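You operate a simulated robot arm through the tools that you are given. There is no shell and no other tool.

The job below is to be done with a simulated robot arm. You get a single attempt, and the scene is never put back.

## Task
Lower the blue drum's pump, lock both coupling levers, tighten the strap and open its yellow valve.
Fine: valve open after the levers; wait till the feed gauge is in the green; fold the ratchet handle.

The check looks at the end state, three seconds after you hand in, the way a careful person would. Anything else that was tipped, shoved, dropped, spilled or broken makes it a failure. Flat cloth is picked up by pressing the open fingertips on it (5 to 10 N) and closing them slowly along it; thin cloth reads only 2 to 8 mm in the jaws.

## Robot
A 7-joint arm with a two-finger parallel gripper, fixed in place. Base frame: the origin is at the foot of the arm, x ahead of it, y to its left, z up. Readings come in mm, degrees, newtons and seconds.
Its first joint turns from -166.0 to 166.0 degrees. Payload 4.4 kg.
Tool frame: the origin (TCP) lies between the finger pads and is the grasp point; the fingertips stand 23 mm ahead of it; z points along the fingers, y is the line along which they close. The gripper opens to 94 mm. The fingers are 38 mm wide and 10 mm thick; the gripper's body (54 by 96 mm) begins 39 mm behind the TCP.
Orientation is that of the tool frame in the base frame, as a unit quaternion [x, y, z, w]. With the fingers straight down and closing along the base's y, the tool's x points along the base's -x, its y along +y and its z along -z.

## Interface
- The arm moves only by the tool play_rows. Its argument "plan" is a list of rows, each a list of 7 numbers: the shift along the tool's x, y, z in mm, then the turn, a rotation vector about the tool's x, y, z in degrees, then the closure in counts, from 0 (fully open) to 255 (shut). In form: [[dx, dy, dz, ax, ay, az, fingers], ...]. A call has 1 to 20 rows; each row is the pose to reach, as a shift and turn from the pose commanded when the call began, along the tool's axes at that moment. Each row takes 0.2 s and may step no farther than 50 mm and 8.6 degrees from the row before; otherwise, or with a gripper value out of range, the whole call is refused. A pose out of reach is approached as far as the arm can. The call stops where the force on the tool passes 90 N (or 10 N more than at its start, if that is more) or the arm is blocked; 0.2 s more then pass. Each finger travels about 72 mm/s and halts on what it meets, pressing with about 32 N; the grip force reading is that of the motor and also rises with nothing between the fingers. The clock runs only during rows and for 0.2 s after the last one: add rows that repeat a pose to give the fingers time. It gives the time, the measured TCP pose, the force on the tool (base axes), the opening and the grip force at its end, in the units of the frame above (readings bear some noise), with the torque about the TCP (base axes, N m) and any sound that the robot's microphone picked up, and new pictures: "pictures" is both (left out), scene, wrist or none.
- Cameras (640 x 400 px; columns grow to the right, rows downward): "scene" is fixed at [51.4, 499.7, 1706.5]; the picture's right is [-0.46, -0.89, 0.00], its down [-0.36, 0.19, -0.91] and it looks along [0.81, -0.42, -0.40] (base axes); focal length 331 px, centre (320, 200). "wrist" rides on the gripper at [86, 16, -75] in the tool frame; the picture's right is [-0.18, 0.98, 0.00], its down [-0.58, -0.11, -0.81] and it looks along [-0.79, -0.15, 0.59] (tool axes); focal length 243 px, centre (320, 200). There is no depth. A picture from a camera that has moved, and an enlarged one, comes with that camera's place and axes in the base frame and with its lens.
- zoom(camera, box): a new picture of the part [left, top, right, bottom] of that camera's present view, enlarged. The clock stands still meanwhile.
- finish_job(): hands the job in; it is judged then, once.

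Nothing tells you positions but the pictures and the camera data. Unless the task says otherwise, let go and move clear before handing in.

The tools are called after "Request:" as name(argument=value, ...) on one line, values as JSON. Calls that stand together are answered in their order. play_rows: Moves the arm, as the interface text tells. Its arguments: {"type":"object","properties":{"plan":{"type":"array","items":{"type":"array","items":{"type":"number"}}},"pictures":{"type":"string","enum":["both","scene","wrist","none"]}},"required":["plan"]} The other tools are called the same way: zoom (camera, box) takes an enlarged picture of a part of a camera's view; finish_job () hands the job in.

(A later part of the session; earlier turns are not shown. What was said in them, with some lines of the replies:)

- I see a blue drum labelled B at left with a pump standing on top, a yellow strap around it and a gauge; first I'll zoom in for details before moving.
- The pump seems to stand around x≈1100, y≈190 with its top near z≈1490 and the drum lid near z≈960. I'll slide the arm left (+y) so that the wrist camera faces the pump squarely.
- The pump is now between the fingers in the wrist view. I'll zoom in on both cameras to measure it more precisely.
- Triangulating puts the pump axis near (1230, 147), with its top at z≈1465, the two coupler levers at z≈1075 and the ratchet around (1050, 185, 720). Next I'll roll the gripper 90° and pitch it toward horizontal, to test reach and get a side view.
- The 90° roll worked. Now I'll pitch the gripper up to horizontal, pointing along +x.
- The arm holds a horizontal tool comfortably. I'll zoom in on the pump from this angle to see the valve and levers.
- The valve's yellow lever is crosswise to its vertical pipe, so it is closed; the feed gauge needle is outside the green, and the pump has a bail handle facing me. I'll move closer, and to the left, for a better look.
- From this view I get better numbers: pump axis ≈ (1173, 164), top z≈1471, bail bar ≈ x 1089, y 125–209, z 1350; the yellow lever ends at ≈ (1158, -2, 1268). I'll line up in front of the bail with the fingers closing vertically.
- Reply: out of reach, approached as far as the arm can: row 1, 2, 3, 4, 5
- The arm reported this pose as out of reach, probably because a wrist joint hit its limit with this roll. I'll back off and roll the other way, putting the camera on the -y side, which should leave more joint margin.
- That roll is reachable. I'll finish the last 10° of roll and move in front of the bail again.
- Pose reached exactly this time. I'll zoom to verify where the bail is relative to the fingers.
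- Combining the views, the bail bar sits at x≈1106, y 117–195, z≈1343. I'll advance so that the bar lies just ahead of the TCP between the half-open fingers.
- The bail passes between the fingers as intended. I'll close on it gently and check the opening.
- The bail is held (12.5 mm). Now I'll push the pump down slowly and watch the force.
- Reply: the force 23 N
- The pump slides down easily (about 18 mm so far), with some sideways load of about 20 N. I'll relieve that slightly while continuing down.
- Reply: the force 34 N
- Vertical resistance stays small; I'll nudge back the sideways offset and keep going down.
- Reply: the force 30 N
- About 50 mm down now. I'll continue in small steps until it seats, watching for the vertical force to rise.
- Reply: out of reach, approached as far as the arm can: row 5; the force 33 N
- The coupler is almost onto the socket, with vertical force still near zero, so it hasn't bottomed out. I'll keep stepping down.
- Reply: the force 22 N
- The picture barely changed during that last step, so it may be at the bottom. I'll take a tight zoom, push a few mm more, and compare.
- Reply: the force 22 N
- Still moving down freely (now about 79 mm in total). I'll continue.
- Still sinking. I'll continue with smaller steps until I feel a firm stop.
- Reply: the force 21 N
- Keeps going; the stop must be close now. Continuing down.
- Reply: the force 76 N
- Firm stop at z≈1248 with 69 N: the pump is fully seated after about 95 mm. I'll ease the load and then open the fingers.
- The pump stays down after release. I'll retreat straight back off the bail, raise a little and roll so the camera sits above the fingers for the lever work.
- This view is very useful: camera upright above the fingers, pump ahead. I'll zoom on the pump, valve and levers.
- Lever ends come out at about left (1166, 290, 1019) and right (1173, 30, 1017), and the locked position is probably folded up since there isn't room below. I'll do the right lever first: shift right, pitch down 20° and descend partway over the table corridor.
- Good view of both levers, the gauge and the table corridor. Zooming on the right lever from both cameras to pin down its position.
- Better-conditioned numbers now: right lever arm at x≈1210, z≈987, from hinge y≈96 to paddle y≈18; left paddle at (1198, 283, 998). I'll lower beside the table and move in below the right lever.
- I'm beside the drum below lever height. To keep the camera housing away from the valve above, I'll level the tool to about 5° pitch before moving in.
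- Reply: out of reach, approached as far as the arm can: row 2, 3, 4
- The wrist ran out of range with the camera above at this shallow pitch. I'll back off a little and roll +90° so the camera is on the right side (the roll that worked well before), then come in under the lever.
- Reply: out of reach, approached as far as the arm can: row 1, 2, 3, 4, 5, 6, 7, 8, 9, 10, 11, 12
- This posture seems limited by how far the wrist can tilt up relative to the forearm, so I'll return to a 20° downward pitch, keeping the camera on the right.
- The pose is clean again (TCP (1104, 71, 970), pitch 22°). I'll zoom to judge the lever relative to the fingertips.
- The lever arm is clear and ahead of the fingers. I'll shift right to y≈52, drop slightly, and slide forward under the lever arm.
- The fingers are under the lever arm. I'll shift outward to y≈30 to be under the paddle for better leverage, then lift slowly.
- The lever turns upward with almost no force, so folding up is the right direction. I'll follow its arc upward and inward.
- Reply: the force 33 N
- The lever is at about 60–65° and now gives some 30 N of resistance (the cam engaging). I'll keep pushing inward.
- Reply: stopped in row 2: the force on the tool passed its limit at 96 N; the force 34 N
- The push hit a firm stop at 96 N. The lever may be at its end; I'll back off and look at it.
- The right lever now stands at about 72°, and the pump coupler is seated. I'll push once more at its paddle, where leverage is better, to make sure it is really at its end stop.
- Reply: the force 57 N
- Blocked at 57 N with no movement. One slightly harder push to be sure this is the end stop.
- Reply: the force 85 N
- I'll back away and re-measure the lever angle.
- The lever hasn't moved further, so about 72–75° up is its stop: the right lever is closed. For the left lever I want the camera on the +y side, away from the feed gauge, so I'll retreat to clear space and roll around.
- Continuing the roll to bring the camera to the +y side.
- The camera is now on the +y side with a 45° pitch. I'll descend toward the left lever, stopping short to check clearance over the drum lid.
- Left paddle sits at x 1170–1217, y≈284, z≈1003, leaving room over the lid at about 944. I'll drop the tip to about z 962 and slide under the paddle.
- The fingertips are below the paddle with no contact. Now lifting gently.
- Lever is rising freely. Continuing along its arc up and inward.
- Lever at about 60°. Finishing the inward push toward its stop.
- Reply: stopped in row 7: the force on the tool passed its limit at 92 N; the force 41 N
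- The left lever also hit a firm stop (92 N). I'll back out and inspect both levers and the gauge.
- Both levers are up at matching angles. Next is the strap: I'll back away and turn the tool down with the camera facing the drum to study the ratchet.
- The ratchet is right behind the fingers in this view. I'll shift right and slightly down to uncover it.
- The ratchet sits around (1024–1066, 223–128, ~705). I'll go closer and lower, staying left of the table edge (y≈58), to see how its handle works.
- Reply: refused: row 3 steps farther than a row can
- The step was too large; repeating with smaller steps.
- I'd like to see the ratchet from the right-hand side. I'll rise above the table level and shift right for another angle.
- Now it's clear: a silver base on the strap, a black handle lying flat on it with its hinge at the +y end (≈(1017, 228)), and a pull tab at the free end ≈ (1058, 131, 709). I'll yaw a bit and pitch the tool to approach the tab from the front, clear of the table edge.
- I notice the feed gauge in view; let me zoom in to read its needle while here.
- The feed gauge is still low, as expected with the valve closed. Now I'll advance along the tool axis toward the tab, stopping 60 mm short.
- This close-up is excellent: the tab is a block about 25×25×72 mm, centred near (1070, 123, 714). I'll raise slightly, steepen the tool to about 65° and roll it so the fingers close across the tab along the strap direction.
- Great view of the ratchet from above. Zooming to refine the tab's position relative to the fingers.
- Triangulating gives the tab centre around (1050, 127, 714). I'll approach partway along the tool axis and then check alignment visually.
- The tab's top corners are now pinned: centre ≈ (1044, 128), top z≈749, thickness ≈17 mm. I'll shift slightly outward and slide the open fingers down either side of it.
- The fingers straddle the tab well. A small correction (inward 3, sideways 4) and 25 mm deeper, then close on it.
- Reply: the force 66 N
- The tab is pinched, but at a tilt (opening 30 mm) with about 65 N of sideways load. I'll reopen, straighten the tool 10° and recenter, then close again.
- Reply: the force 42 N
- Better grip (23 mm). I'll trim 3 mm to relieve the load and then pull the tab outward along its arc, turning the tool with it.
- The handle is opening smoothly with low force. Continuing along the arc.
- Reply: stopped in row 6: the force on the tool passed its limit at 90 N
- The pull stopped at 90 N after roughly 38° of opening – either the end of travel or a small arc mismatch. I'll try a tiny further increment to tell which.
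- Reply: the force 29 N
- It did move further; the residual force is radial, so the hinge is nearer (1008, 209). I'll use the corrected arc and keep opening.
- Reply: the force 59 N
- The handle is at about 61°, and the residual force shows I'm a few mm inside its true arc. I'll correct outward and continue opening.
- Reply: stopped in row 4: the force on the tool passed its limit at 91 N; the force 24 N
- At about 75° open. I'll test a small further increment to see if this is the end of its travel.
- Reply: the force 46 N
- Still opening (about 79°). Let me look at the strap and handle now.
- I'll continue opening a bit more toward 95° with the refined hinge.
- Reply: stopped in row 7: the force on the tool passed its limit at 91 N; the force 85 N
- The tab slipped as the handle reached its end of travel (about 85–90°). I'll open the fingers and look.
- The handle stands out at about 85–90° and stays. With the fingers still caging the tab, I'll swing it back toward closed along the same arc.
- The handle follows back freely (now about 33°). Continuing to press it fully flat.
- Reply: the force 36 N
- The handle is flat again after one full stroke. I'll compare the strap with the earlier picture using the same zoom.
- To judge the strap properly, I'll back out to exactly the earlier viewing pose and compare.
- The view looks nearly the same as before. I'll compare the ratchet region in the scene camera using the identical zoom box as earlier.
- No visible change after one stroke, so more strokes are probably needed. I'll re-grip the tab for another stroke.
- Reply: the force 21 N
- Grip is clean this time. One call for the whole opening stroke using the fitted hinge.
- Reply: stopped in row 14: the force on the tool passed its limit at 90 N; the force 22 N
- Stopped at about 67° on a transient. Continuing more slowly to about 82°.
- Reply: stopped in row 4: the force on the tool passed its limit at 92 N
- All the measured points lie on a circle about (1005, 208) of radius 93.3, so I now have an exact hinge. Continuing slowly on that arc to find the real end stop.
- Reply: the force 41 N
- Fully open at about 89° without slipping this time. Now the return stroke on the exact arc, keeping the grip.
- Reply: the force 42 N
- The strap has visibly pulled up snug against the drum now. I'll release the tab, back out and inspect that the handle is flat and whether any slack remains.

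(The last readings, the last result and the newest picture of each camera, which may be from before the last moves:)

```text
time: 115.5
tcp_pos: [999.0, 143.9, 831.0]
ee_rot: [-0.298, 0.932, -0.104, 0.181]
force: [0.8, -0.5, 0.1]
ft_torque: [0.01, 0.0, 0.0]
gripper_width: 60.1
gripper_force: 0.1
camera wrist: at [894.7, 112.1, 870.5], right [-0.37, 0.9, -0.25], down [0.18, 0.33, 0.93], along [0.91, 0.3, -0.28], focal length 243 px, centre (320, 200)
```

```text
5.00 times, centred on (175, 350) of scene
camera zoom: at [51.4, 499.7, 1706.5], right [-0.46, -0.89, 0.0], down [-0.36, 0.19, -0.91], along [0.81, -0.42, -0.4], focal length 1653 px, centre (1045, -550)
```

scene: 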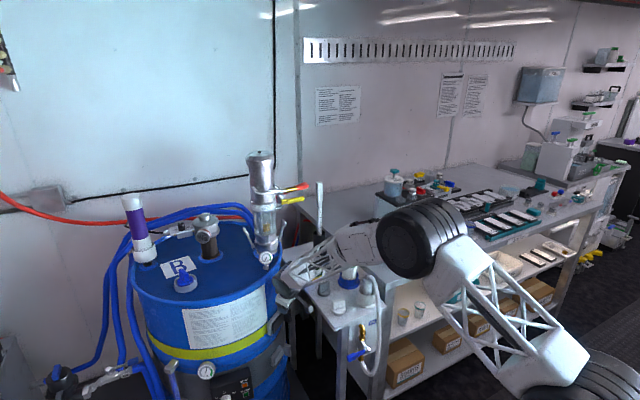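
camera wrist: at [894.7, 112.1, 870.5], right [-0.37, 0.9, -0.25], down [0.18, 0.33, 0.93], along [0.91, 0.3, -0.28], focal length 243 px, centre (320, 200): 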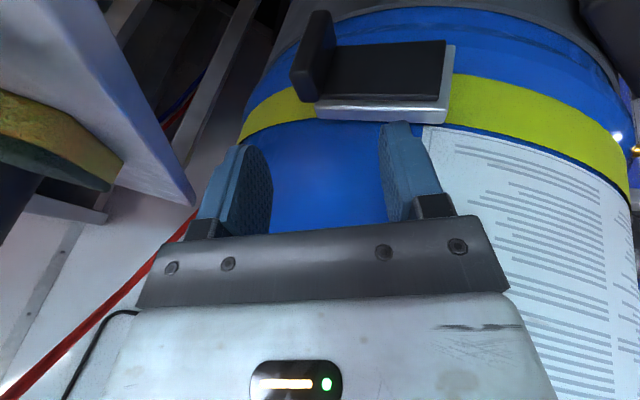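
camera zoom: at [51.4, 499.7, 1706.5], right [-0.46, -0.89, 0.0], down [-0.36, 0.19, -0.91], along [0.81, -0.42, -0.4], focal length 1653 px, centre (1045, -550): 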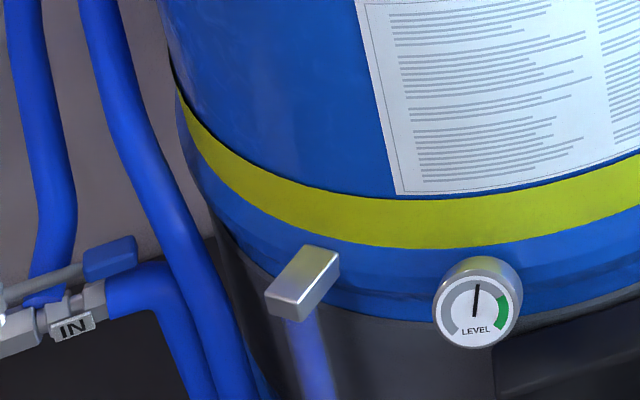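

The strap now hugs the drum all round and the handle is flat. Next, the valve: I'll move up and away and turn the tool to the side-camera orientation for approaching the yellow lever.

Request:
play_rows(plan=[[-0.4, -7.6, -48, 0, 0, 0, 255], [-0.8, -15.2, -96, 0, 0, 0, 255], [-1.1, -22.8, -144, 0, 0, 0, 255], [-1.5, -30.5, -192, 0, 0, 0, 255], [-1.9, -38, -240, 0, 0, 0, 255], [-2.3, -45.7, -288, 0, 0, 0, 255], [-2.6, -53.3, -336, 0, 0, 0, 255], [-3, -60.9, -383.9, 0, 0, 0, 255], [-3, -60.9, -383.9, 4.5, -2.9, -5.4, 255], [-3, -60.9, -383.9, 9, -5.7, -10.7, 255], [-3, -60.9, -383.9, 13.5, -8.6, -16.1, 255], [-3, -60.9, -383.9, 18, -11.5, -21.5, 255], [-3, -60.9, -383.9, 22.6, -14.3, -26.8, 255], [-3, -60.9, -383.9, 27.1, -17.2, -32.2, 255], [-3, -60.9, -383.9, 31.6, -20.1, -37.6, 255], [-3, -60.9, -383.9, 36.1, -22.9, -42.9, 255], [-3, -60.9, -383.9, 40.6, -25.8, -48.3, 255], [-3, -60.9, -383.9, 40.6, -25.8, -48.3, 255]])

Request:
zoom(camera="scene", box=[235, 140, 325, 250])

```text
time: 119.3
tcp_pos: [880.4, 129.2, 1200.3]
ee_rot: [-0.578, 0.58, -0.407, 0.406]
force: [-0.2, -0.2, -0.2]
ft_torque: [0.0, 0.03, -0.02]
gripper_width: 0.1
gripper_force: 31.9
camera wrist: at [803.5, 42.9, 1210.9], right [-0.33, 0.19, -0.92], down [-0.72, 0.58, 0.38], along [0.61, 0.79, -0.06], focal length 243 px, centre (320, 200)
```

scene: 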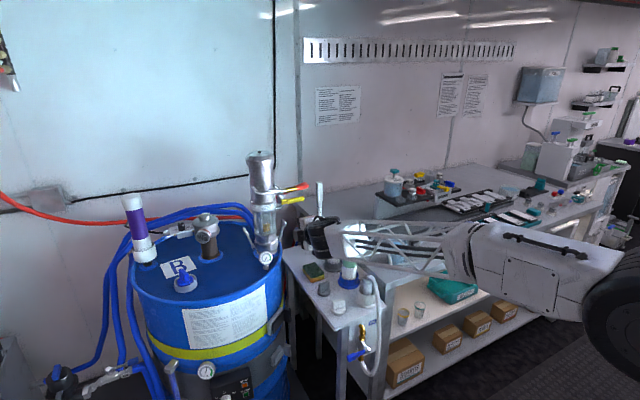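
wrist: 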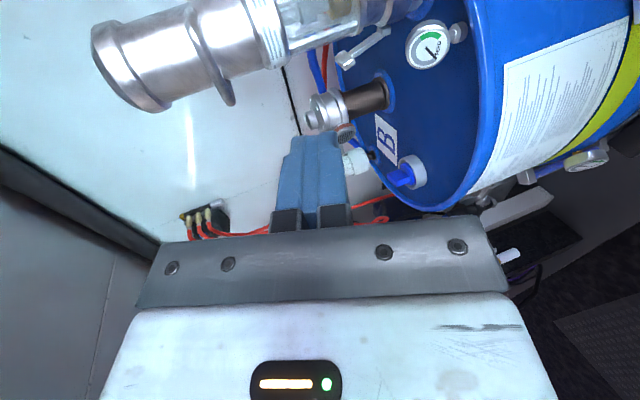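

```text
3.64 times, centred on (280, 195) of scene
camera zoom: at [51.4, 499.7, 1706.5], right [-0.46, -0.89, 0.0], down [-0.36, 0.19, -0.91], along [0.81, -0.42, -0.4], focal length 1202 px, centre (466, 218)
```

zoom: 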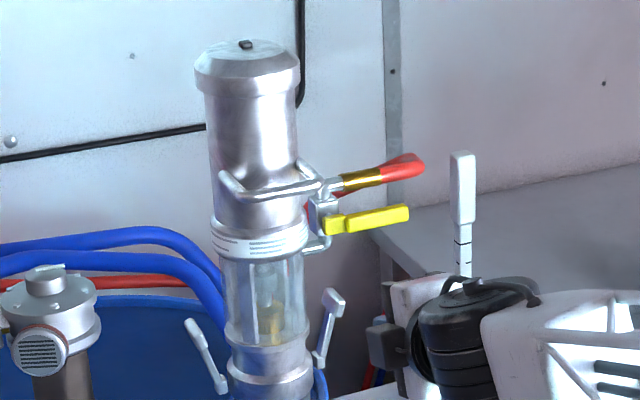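

I'll shift right to get a wrist-camera look at the valve from its open side.

Request:
play_rows(plan=[[38, -8, 22, 0, 0, 0, 255], [76, -16, 45, 0, 0, 0, 255], [114, -24, 67, 0, 0, 0, 255], [152, -33, 90, 0, 0, 0, 255], [190, -41, 112.8, 0, 0, 0, 255], [190, -41, 112.8, 0, 0, 0, 255]])

Request:
zoom(camera="wrist", box=[180, 40, 460, 215])

```text
time: 120.7
tcp_pos: [999.9, -62.1, 1202.2]
ee_rot: [-0.578, 0.58, -0.407, 0.404]
force: [0.0, 0.0, -0.5]
ft_torque: [-0.01, 0.0, 0.01]
gripper_width: 0.1
gripper_force: 31.8
camera wrist: at [923.6, -148.8, 1211.9], right [-0.34, 0.19, -0.92], down [-0.72, 0.58, 0.38], along [0.61, 0.79, -0.06], focal length 243 px, centre (320, 200)
```

scene: 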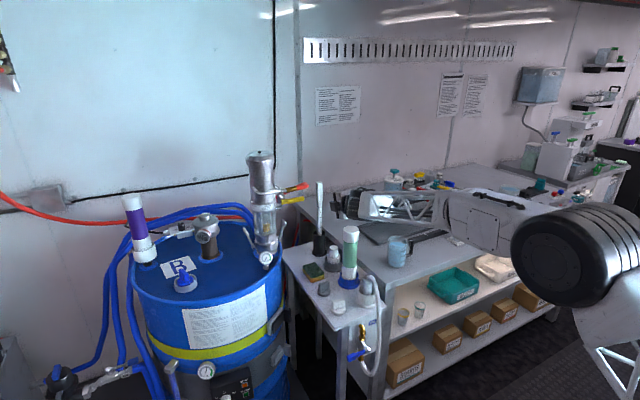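
wrist: 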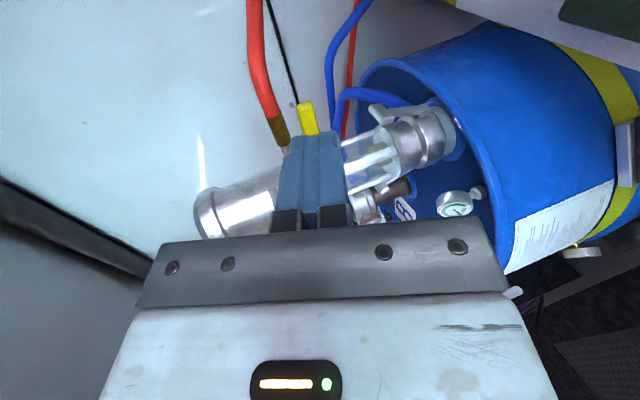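

```text
2.29 times, centred on (320, 128) of wrist
camera zoom: at [923.6, -148.8, 1211.9], right [-0.34, 0.19, -0.92], down [-0.72, 0.58, 0.38], along [0.61, 0.79, -0.06], focal length 555 px, centre (320, 366)
```

zoom: 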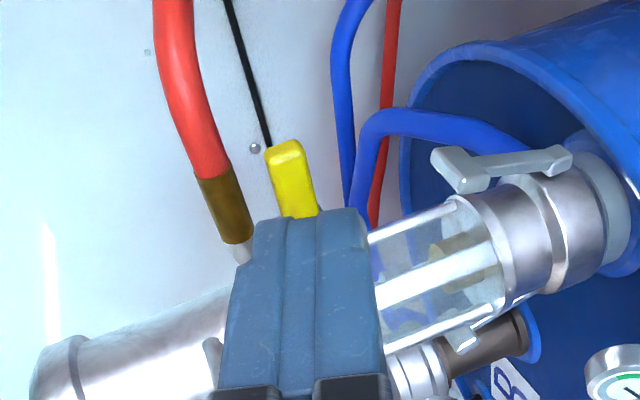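

The lever runs from its hub near (1165, 83, 1175) to its end at (1162, -2, 1173). I'll come in underneath it near the end and try a gentle lift to see which way it turns.

Request:
play_rows(plan=[[-20, 10, 30, 0, 0, 0, 255], [-45, 22, 60, 0, 0, 0, 255], [-77, 31, 94, 0, 0, 0, 255], [-77, 20, 125, 0, 0, 0, 255], [-77, 9, 155, 0, 0, 0, 255], [-77, -1, 172, 0, 0, 0, 255], [-77, -1, 172, 0, 0, 0, 255]])

Request:
zoom(camera="wrist", box=[100, 0, 420, 200])

Request:
zoom(camera="scene", box=[235, 150, 335, 250])

```text
time: 122.3
tcp_pos: [1161.9, 15.3, 1143.6]
ee_rot: [-0.579, 0.58, -0.405, 0.405]
force: [-0.4, -0.8, 0.5]
ft_torque: [0.02, 0.01, -0.01]
gripper_width: 0.1
gripper_force: 32.1
camera wrist: at [1085.8, -70.8, 1154.2], right [-0.34, 0.19, -0.92], down [-0.72, 0.58, 0.38], along [0.61, 0.79, -0.06], focal length 243 px, centre (320, 200)
```

scene: 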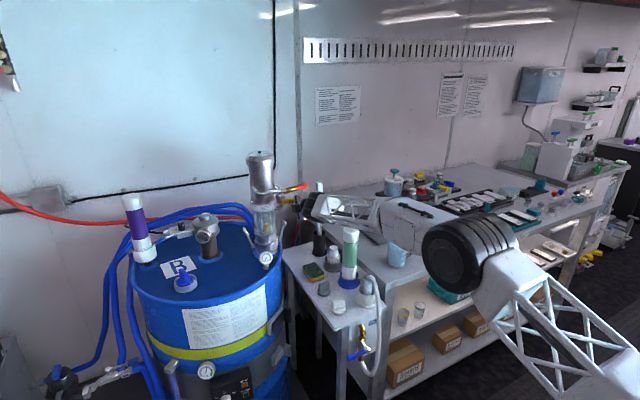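
wrist: 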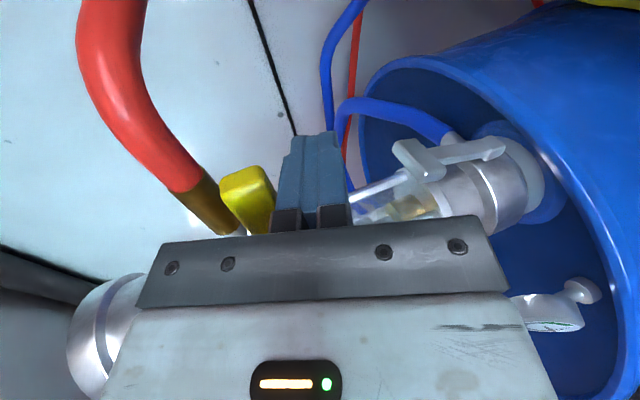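

```text
2.00 times, centred on (260, 100) of wrist
camera zoom: at [1085.8, -70.8, 1154.2], right [-0.34, 0.19, -0.92], down [-0.72, 0.58, 0.38], along [0.61, 0.79, -0.06], focal length 485 px, centre (440, 400)
```

zoom: 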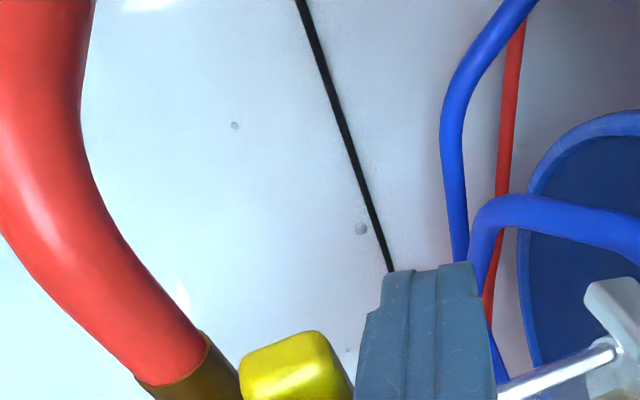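

```text
4.00 times, centred on (285, 200) of scene
camera zoom: at [51.4, 499.7, 1706.5], right [-0.46, -0.89, 0.0], down [-0.36, 0.19, -0.91], along [0.81, -0.42, -0.4], focal length 1322 px, centre (460, 200)
```

zoom: 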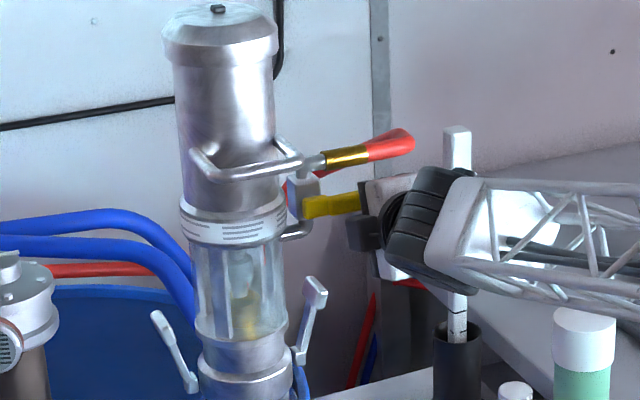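

The fingers are just below the lever. Lifting gently in small steps.

Request:
play_rows(plan=[[0, -5, -1.8, 0, 0, 0, 255], [0, -10, -3.6, 0, 0, 0, 255], [0, -14, -5.1, 0, 0, 0, 255], [0, -18, -6.5, 0, 0, 0, 255]], pictures="scene")

Request:
zoom(camera="scene", box=[235, 150, 335, 250])

```text
time: 123.3
tcp_pos: [1161.8, 13.7, 1149.5]
ee_rot: [-0.58, 0.584, -0.404, 0.4]
force: [-23.7, -0.1, -79.2]
ft_torque: [-1.57, -1.14, 0.51]
gripper_width: 0.0
gripper_force: 31.6
```

scene: 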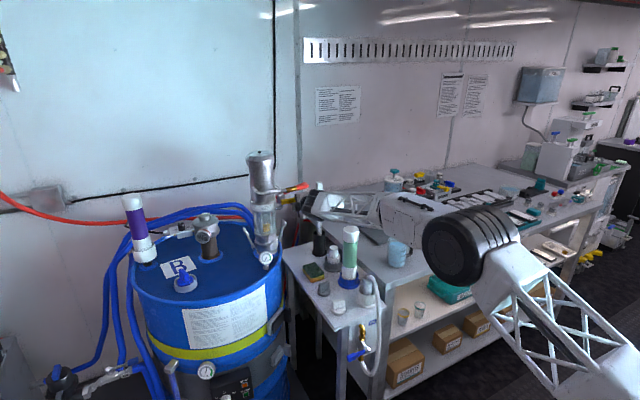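

```text
4.00 times, centred on (285, 200) of scene
camera zoom: at [51.4, 499.7, 1706.5], right [-0.46, -0.89, 0.0], down [-0.36, 0.19, -0.91], along [0.81, -0.42, -0.4], focal length 1322 px, centre (460, 200)
```

zoom: 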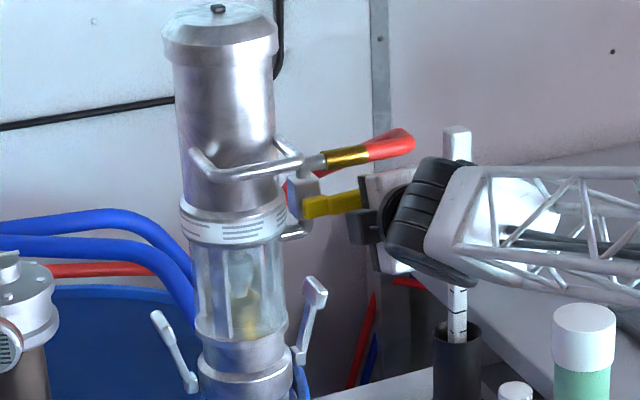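

The lever is blocked upward (79 N, no movement), so it must open by turning down. I'll back off, go over the top and press it down instead.

Request:
play_rows(plan=[[0, 8, 3, 0, 0, 0, 255], [0, 15, 5.5, 0, 0, 0, 255], [5, 25, -23, 0, 0, 0, 255], [10, 35.5, -50.9, 0, 0, 0, 255], [10, 4, -69.8, 0, 0, 0, 255], [10, -22.3, -79.4, 0, 0, 0, 255], [10, -33.2, -49.3, 0, 0, 0, 255], [10, -43.1, -22, 0, 0, 0, 255], [10, -43.1, -22, 0, 0, 0, 255]])

Request:
zoom(camera="wrist", box=[180, 60, 500, 260])

Request:
zoom(camera="scene", box=[235, 150, 335, 250])

```text
time: 125.3
tcp_pos: [1154.5, 3.9, 1209.6]
ee_rot: [-0.579, 0.579, -0.407, 0.405]
force: [0.2, 0.5, -0.3]
ft_torque: [0.0, -0.04, 0.02]
gripper_width: 0.1
gripper_force: 31.9
camera wrist: at [1078.0, -82.4, 1219.6], right [-0.34, 0.19, -0.92], down [-0.72, 0.58, 0.38], along [0.61, 0.79, -0.06], focal length 243 px, centre (320, 200)
```

scene: 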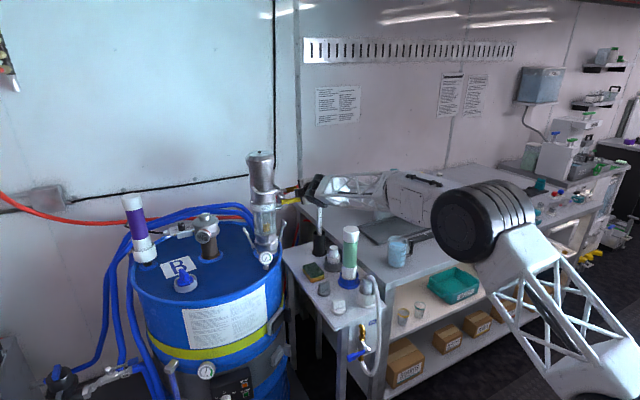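
wrist: 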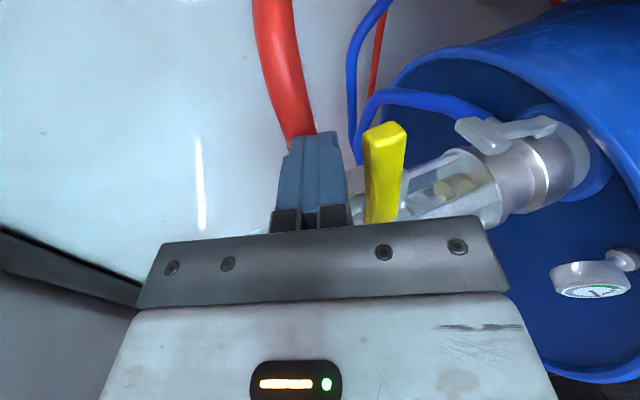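

```text
2.00 times, centred on (340, 160) of wrist
camera zoom: at [1078.0, -82.4, 1219.6], right [-0.34, 0.19, -0.92], down [-0.72, 0.58, 0.38], along [0.61, 0.79, -0.06], focal length 485 px, centre (280, 280)
```

zoom: 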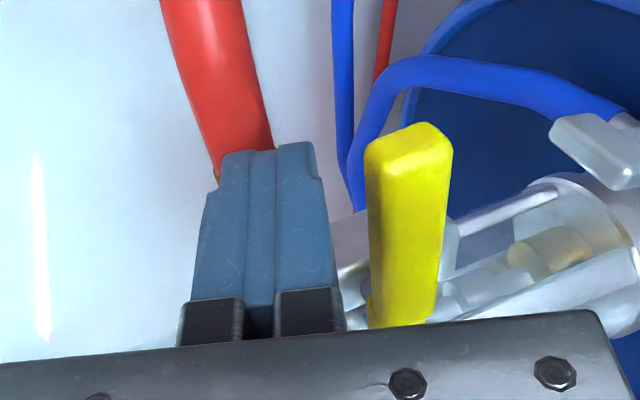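

```text
4.00 times, centred on (285, 200) of scene
camera zoom: at [51.4, 499.7, 1706.5], right [-0.46, -0.89, 0.0], down [-0.36, 0.19, -0.91], along [0.81, -0.42, -0.4], focal length 1322 px, centre (460, 200)
```

zoom: 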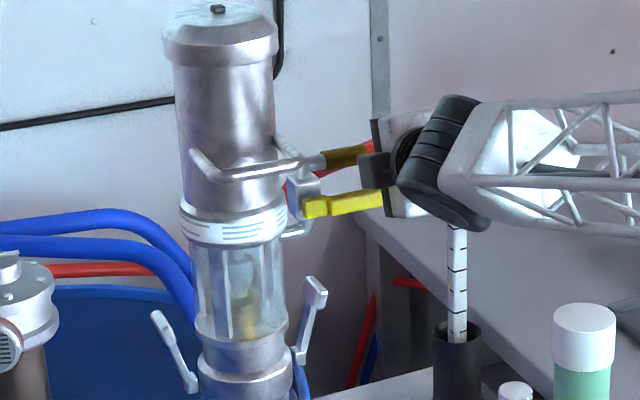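

The fingers are directly above the lever. Pressing it down along its arc, first part.

Request:
play_rows(plan=[[-5, 9, 3.3, 0, 0, 0, 255], [-4.5, 13.5, 4.9, 0, 0, 0, 255], [-4, 17.9, 6.5, 0, 0, 0, 255], [-4.5, 22.4, 8.1, 0, 0, 0, 255], [-5, 26.9, 9.8, 0, 0, 0, 255], [-6.2, 31.3, 11.4, 0, 0, 0, 255], [-7.5, 35.8, 13, 0, 0, 0, 255]])

Request:
zoom(camera="scene", box=[235, 150, 335, 250])

```text
time: 126.9
tcp_pos: [1156.4, 12.9, 1171.4]
ee_rot: [-0.578, 0.58, -0.407, 0.405]
force: [-0.4, -1.0, -0.2]
ft_torque: [0.0, 0.0, 0.03]
gripper_width: 0.0
gripper_force: 31.9
camera wrist: at [1079.9, -73.6, 1182.1], right [-0.34, 0.19, -0.92], down [-0.72, 0.58, 0.38], along [0.61, 0.79, -0.06], focal length 243 px, centre (320, 200)
```

scene: 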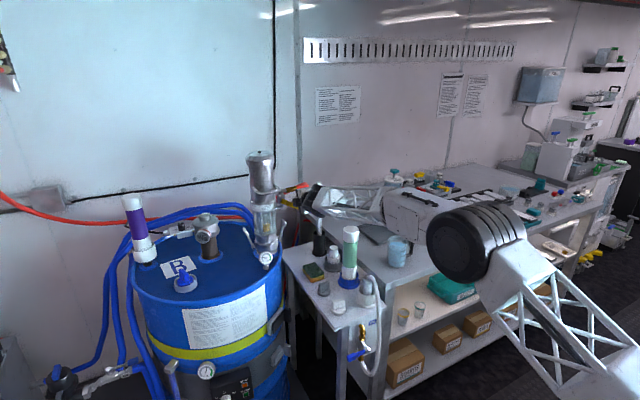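
wrist: 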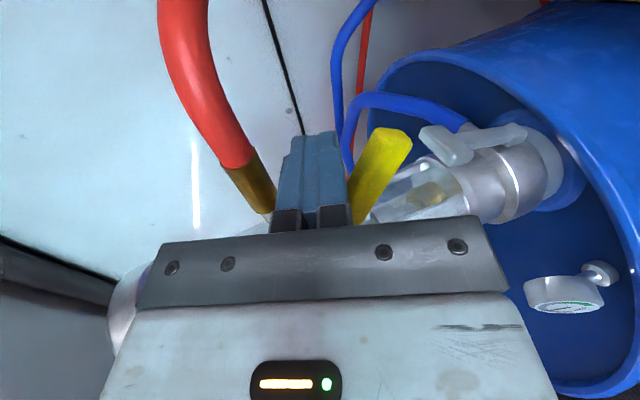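

```text
4.00 times, centred on (285, 200) of scene
camera zoom: at [51.4, 499.7, 1706.5], right [-0.46, -0.89, 0.0], down [-0.36, 0.19, -0.91], along [0.81, -0.42, -0.4], focal length 1322 px, centre (460, 200)
```

zoom: 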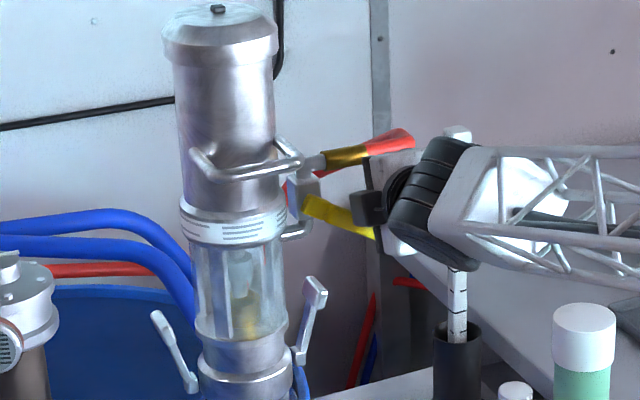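

The valve lever is turning down easily. Continuing along the arc toward vertical.

Request:
play_rows(plan=[[-2.6, 8.3, 3, 0, 0, 0, 255], [-8, 15.8, 5.7, 0, 0, 0, 255], [-15, 22.3, 8.1, 0, 0, 0, 255], [-23, 27.6, 10, 0, 0, 0, 255], [-31.7, 31.6, 11.5, 0, 0, 0, 255]])

Request:
zoom(camera="scene", box=[235, 150, 335, 250])

```text
time: 128.1
tcp_pos: [1156.1, 42.8, 1137.6]
ee_rot: [-0.578, 0.58, -0.407, 0.406]
force: [0.0, 1.3, -0.6]
ft_torque: [0.01, 0.0, 0.01]
gripper_width: 0.0
gripper_force: 32.0
camera wrist: at [1080.0, -42.4, 1148.0], right [-0.34, 0.19, -0.92], down [-0.72, 0.58, 0.38], along [0.61, 0.79, -0.06], focal length 243 px, centre (320, 200)
```

scene: 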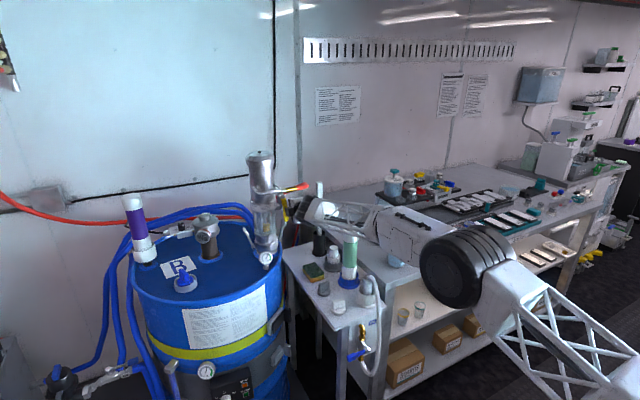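
wrist: 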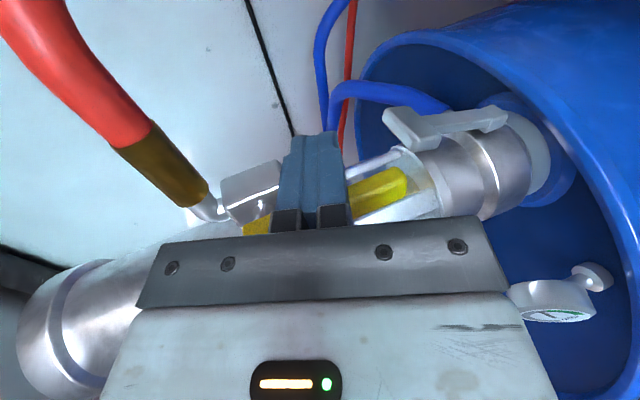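

```text
4.00 times, centred on (285, 200) of scene
camera zoom: at [51.4, 499.7, 1706.5], right [-0.46, -0.89, 0.0], down [-0.36, 0.19, -0.91], along [0.81, -0.42, -0.4], focal length 1322 px, centre (460, 200)
```

zoom: 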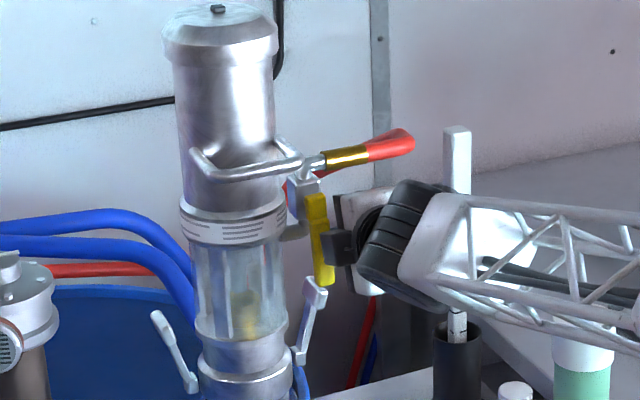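

Nearly vertical. Pushing the last few degrees until I feel the stop.

Request:
play_rows(plan=[[-3, 1, 0.4, 0, 0, 0, 255], [-6, 2, 0.8, 0, 0, 0, 255], [-8.5, 3, 1, 0, 0, 0, 255], [-10.5, 3, 1, 0, 0, 0, 255], [-12.5, 3, 1, 0, 0, 0, 255], [-14.5, 3, 1, 0, 0, 0, 255]])

Request:
zoom(camera="scene", box=[235, 150, 335, 250])

```text
time: 129.3
tcp_pos: [1155.9, 48.0, 1135.6]
ee_rot: [-0.575, 0.584, -0.407, 0.404]
force: [-8.3, -31.7, 2.3]
ft_torque: [0.33, -0.05, 0.28]
gripper_width: 0.3
gripper_force: 32.0
stopped in row 5: the force on the tool passed its limit at 95 N (the readings are from after the stop); the commanded pose is now the measured one
camera wrist: at [1079.1, -38.4, 1146.3], right [-0.33, 0.19, -0.92], down [-0.71, 0.59, 0.38], along [0.62, 0.78, -0.06], focal length 243 px, centre (320, 200)
```

scene: 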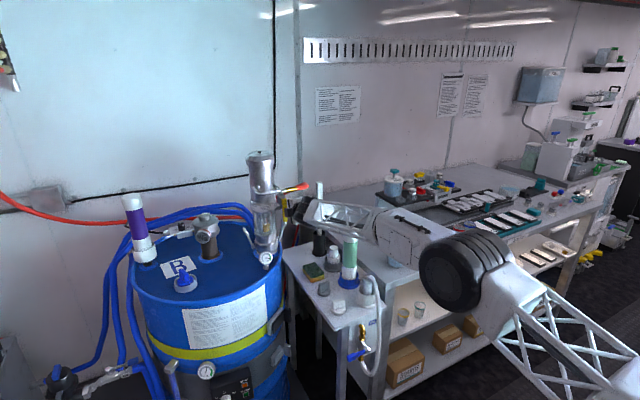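
wrist: 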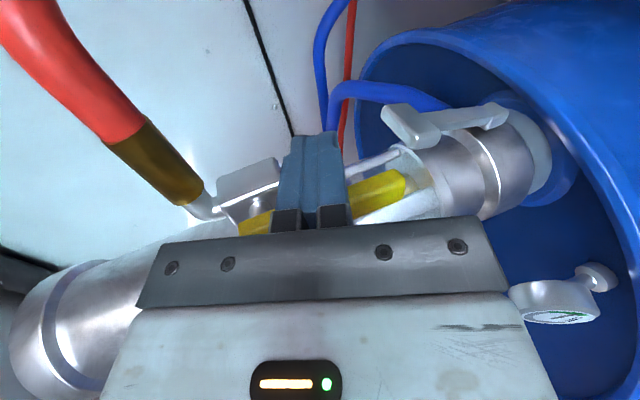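

```text
4.00 times, centred on (285, 200) of scene
camera zoom: at [51.4, 499.7, 1706.5], right [-0.46, -0.89, 0.0], down [-0.36, 0.19, -0.91], along [0.81, -0.42, -0.4], focal length 1322 px, centre (460, 200)
```

zoom: 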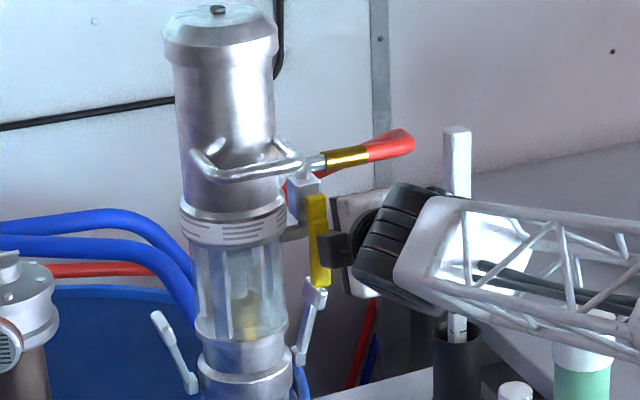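

The valve lever is vertical, parallel to its pipe, and at its stop. I'll back off and check the feed gauge.

Request:
play_rows(plan=[[10, 0, 0, 0, 0, 0, 255], [18, 0, -10, 0, 0, 0, 255], [22, 0, -50, 0, 0, 0, 255], [22, 0, -95, 0, 0, 0, 255], [22, 0, -140, 0, 0, 0, 255], [22, 0, -185, 0, 0, 0, 255]])

Request:
zoom(camera="scene", box=[225, 140, 325, 280])

Request:
zoom(camera="scene", box=[245, 235, 285, 275])

```text
time: 130.7
tcp_pos: [981.5, 27.8, 1198.9]
ee_rot: [-0.577, 0.582, -0.407, 0.403]
force: [-0.7, -0.5, -0.3]
ft_torque: [0.01, -0.07, 0.01]
gripper_width: 0.1
gripper_force: 32.1
camera wrist: at [905.5, -58.7, 1207.7], right [-0.34, 0.19, -0.92], down [-0.71, 0.59, 0.38], along [0.61, 0.79, -0.06], focal length 243 px, centre (320, 200)
```

scene: 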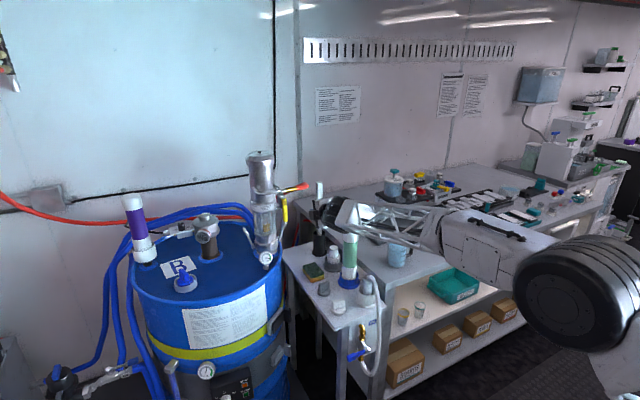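
wrist: 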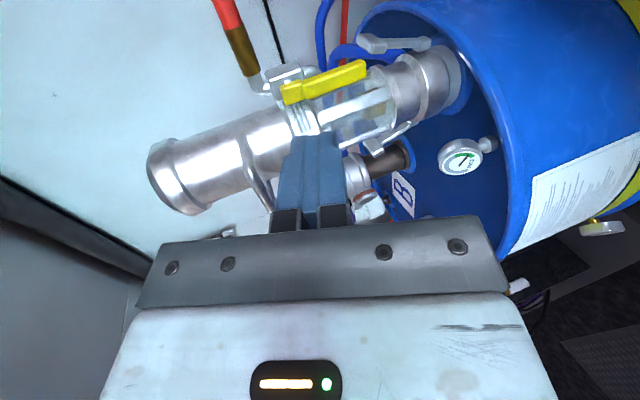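

```text
2.86 times, centred on (275, 210) of scene
camera zoom: at [51.4, 499.7, 1706.5], right [-0.46, -0.89, 0.0], down [-0.36, 0.19, -0.91], along [0.81, -0.42, -0.4], focal length 945 px, centre (449, 171)
```

zoom: 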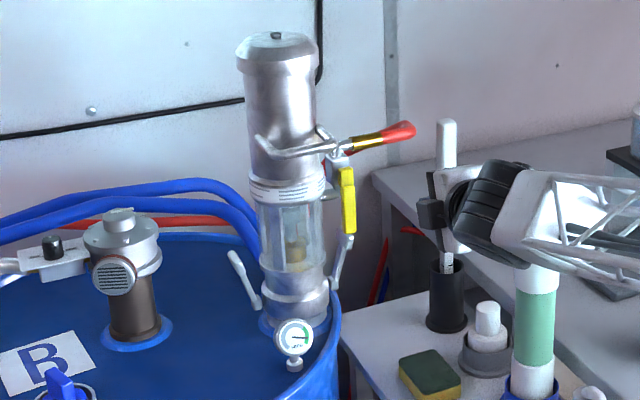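

```text
10.00 times, centred on (265, 255) of scene
camera zoom: at [51.4, 499.7, 1706.5], right [-0.46, -0.89, 0.0], down [-0.36, 0.19, -0.91], along [0.81, -0.42, -0.4], focal length 3306 px, centre (870, -350)
```

zoom: 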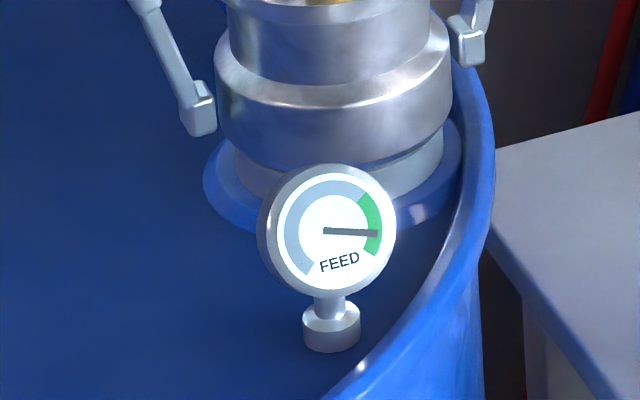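

The feed gauge needle has swung into the green, which confirms the pump, levers and valve. I'll move the arm well clear and let some time pass, then re-check everything.

Request:
play_rows(plan=[[0, -15, -45, 0, 0, 0, 255], [0, -30, -90, 0, 0, 0, 255], [0, -60, -120, 0, 0, 0, 255], [0, -100, -140, 0, 0, 0, 255], [0, -140, -160, 0, 0, 0, 255], [0, -180, -180, 0, 0, 0, 255], [0, -180, -180, 0, 0, 0, 255], [0, -180, -180, 0, 0, 0, 255], [0, -180, -180, 0, 0, 0, 255], [0, -180, -180, 0, 0, 0, 255], [0, -180, -180, 0, 0, 0, 255], [0, -180, -180, 0, 0, 0, 255], [0, -180, -180, 0, 0, 0, 255], [0, -180, -180, 0, 0, 0, 255]])

Request:
zoom(camera="scene", box=[245, 235, 285, 275])

Request:
zoom(camera="scene", box=[240, 290, 320, 370])

Request:
zoom(camera="scene", box=[225, 140, 325, 280])

```text
time: 133.7
tcp_pos: [876.2, 30.1, 1430.2]
ee_rot: [-0.576, 0.582, -0.407, 0.404]
force: [0.0, 0.9, 0.0]
ft_torque: [-0.03, 0.01, -0.02]
gripper_width: 0.1
gripper_force: 32.5
camera wrist: at [798.3, -55.1, 1440.1], right [-0.33, 0.19, -0.92], down [-0.71, 0.59, 0.38], along [0.62, 0.79, -0.06], focal length 243 px, centre (320, 200)
```

scene: 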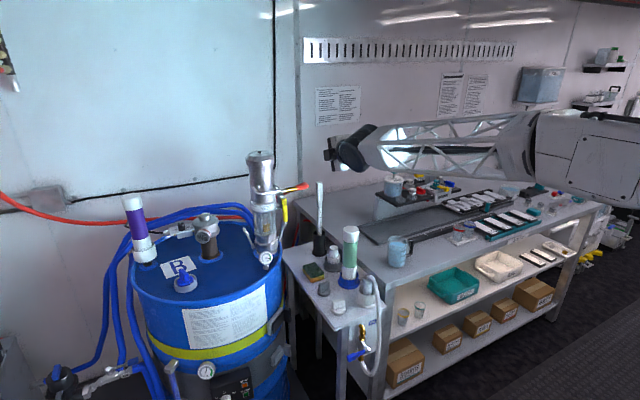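
wrist: 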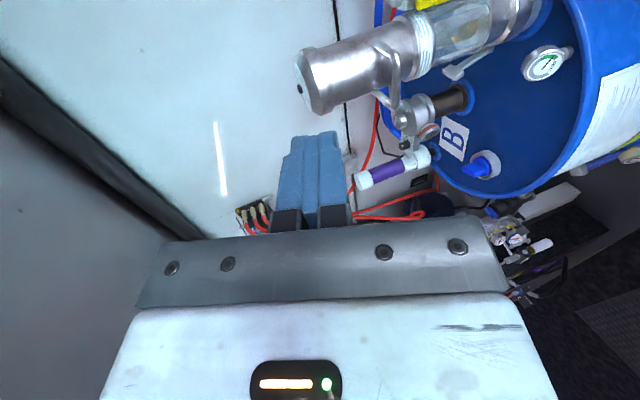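

```text
10.00 times, centred on (265, 255) of scene
camera zoom: at [51.4, 499.7, 1706.5], right [-0.46, -0.89, 0.0], down [-0.36, 0.19, -0.91], along [0.81, -0.42, -0.4], focal length 3306 px, centre (870, -350)
```

zoom: 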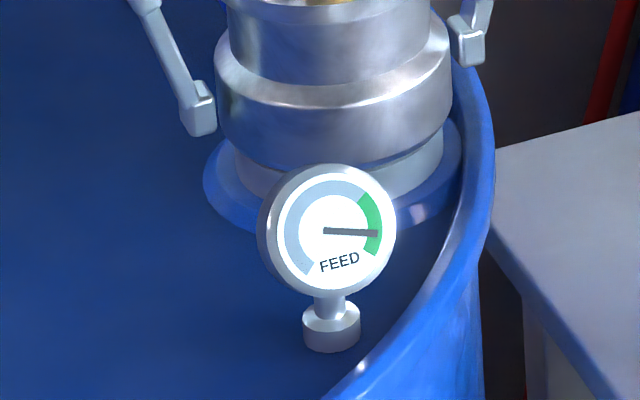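

```text
5.00 times, centred on (280, 330) of scene
camera zoom: at [51.4, 499.7, 1706.5], right [-0.46, -0.89, 0.0], down [-0.36, 0.19, -0.91], along [0.81, -0.42, -0.4], focal length 1653 px, centre (520, -450)
```

zoom: 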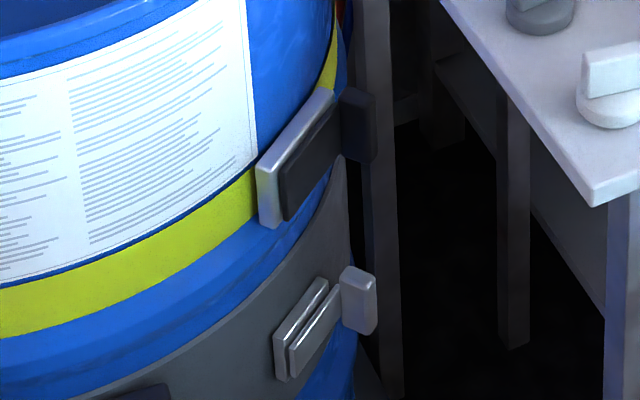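

```text
2.86 times, centred on (275, 210) of scene
camera zoom: at [51.4, 499.7, 1706.5], right [-0.46, -0.89, 0.0], down [-0.36, 0.19, -0.91], along [0.81, -0.42, -0.4], focal length 945 px, centre (449, 171)
```

zoom: 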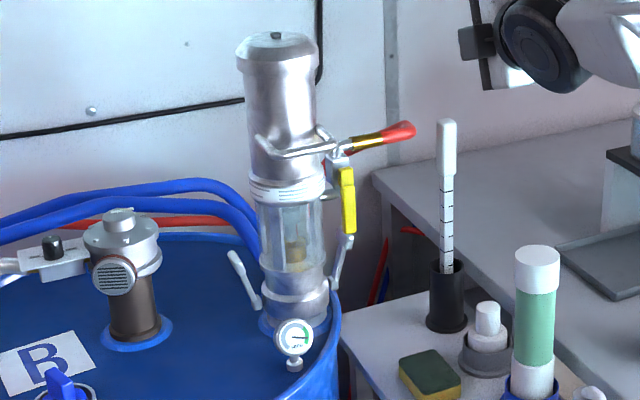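

Final state looks right:
- **Pump:** seated.
- **Coupling levers:** both up at their stops.
- **Valve:** the yellow lever is vertical, along its pipe.
- **Feed gauge:** holding steady in the green.
- **Strap:** level and snug, with the ratchet handle flat.
- **Surroundings:** nothing else was disturbed and the arm is clear.

Handing in now.

Request:
finish_job()

```text
The job is handed in.
```

I finished the job and handed it in. The drum looked correct in the last pictures, but I haven't seen the check's verdict.

- **Pump:** it is pushed down about 95 mm to a firm stop and stayed there when I let go.
- **Coupling levers:** both are folded up to their end stops, about 72–75° from horizontal rather than fully vertical. A push of 84–96 N moved them no further.
- **Strap:** it took two strokes of the ratchet. The first, where the tab slipped out of the fingers near full open, made no visible change. After the second the strap was level and snug against the drum. I judged tightness by sight only.
- **Ratchet handle:** it is folded flat against its base.
- **Yellow valve:** I opened it after both levers were closed, by turning its lever down to its stop. It now runs parallel to the pipe.
- **Feed gauge:** the needle moved into the green after the valve opened. It was still there, unchanged, 3 s later.

I moved the arm clear before handing in, and I saw nothing else tipped, shoved or dropped.
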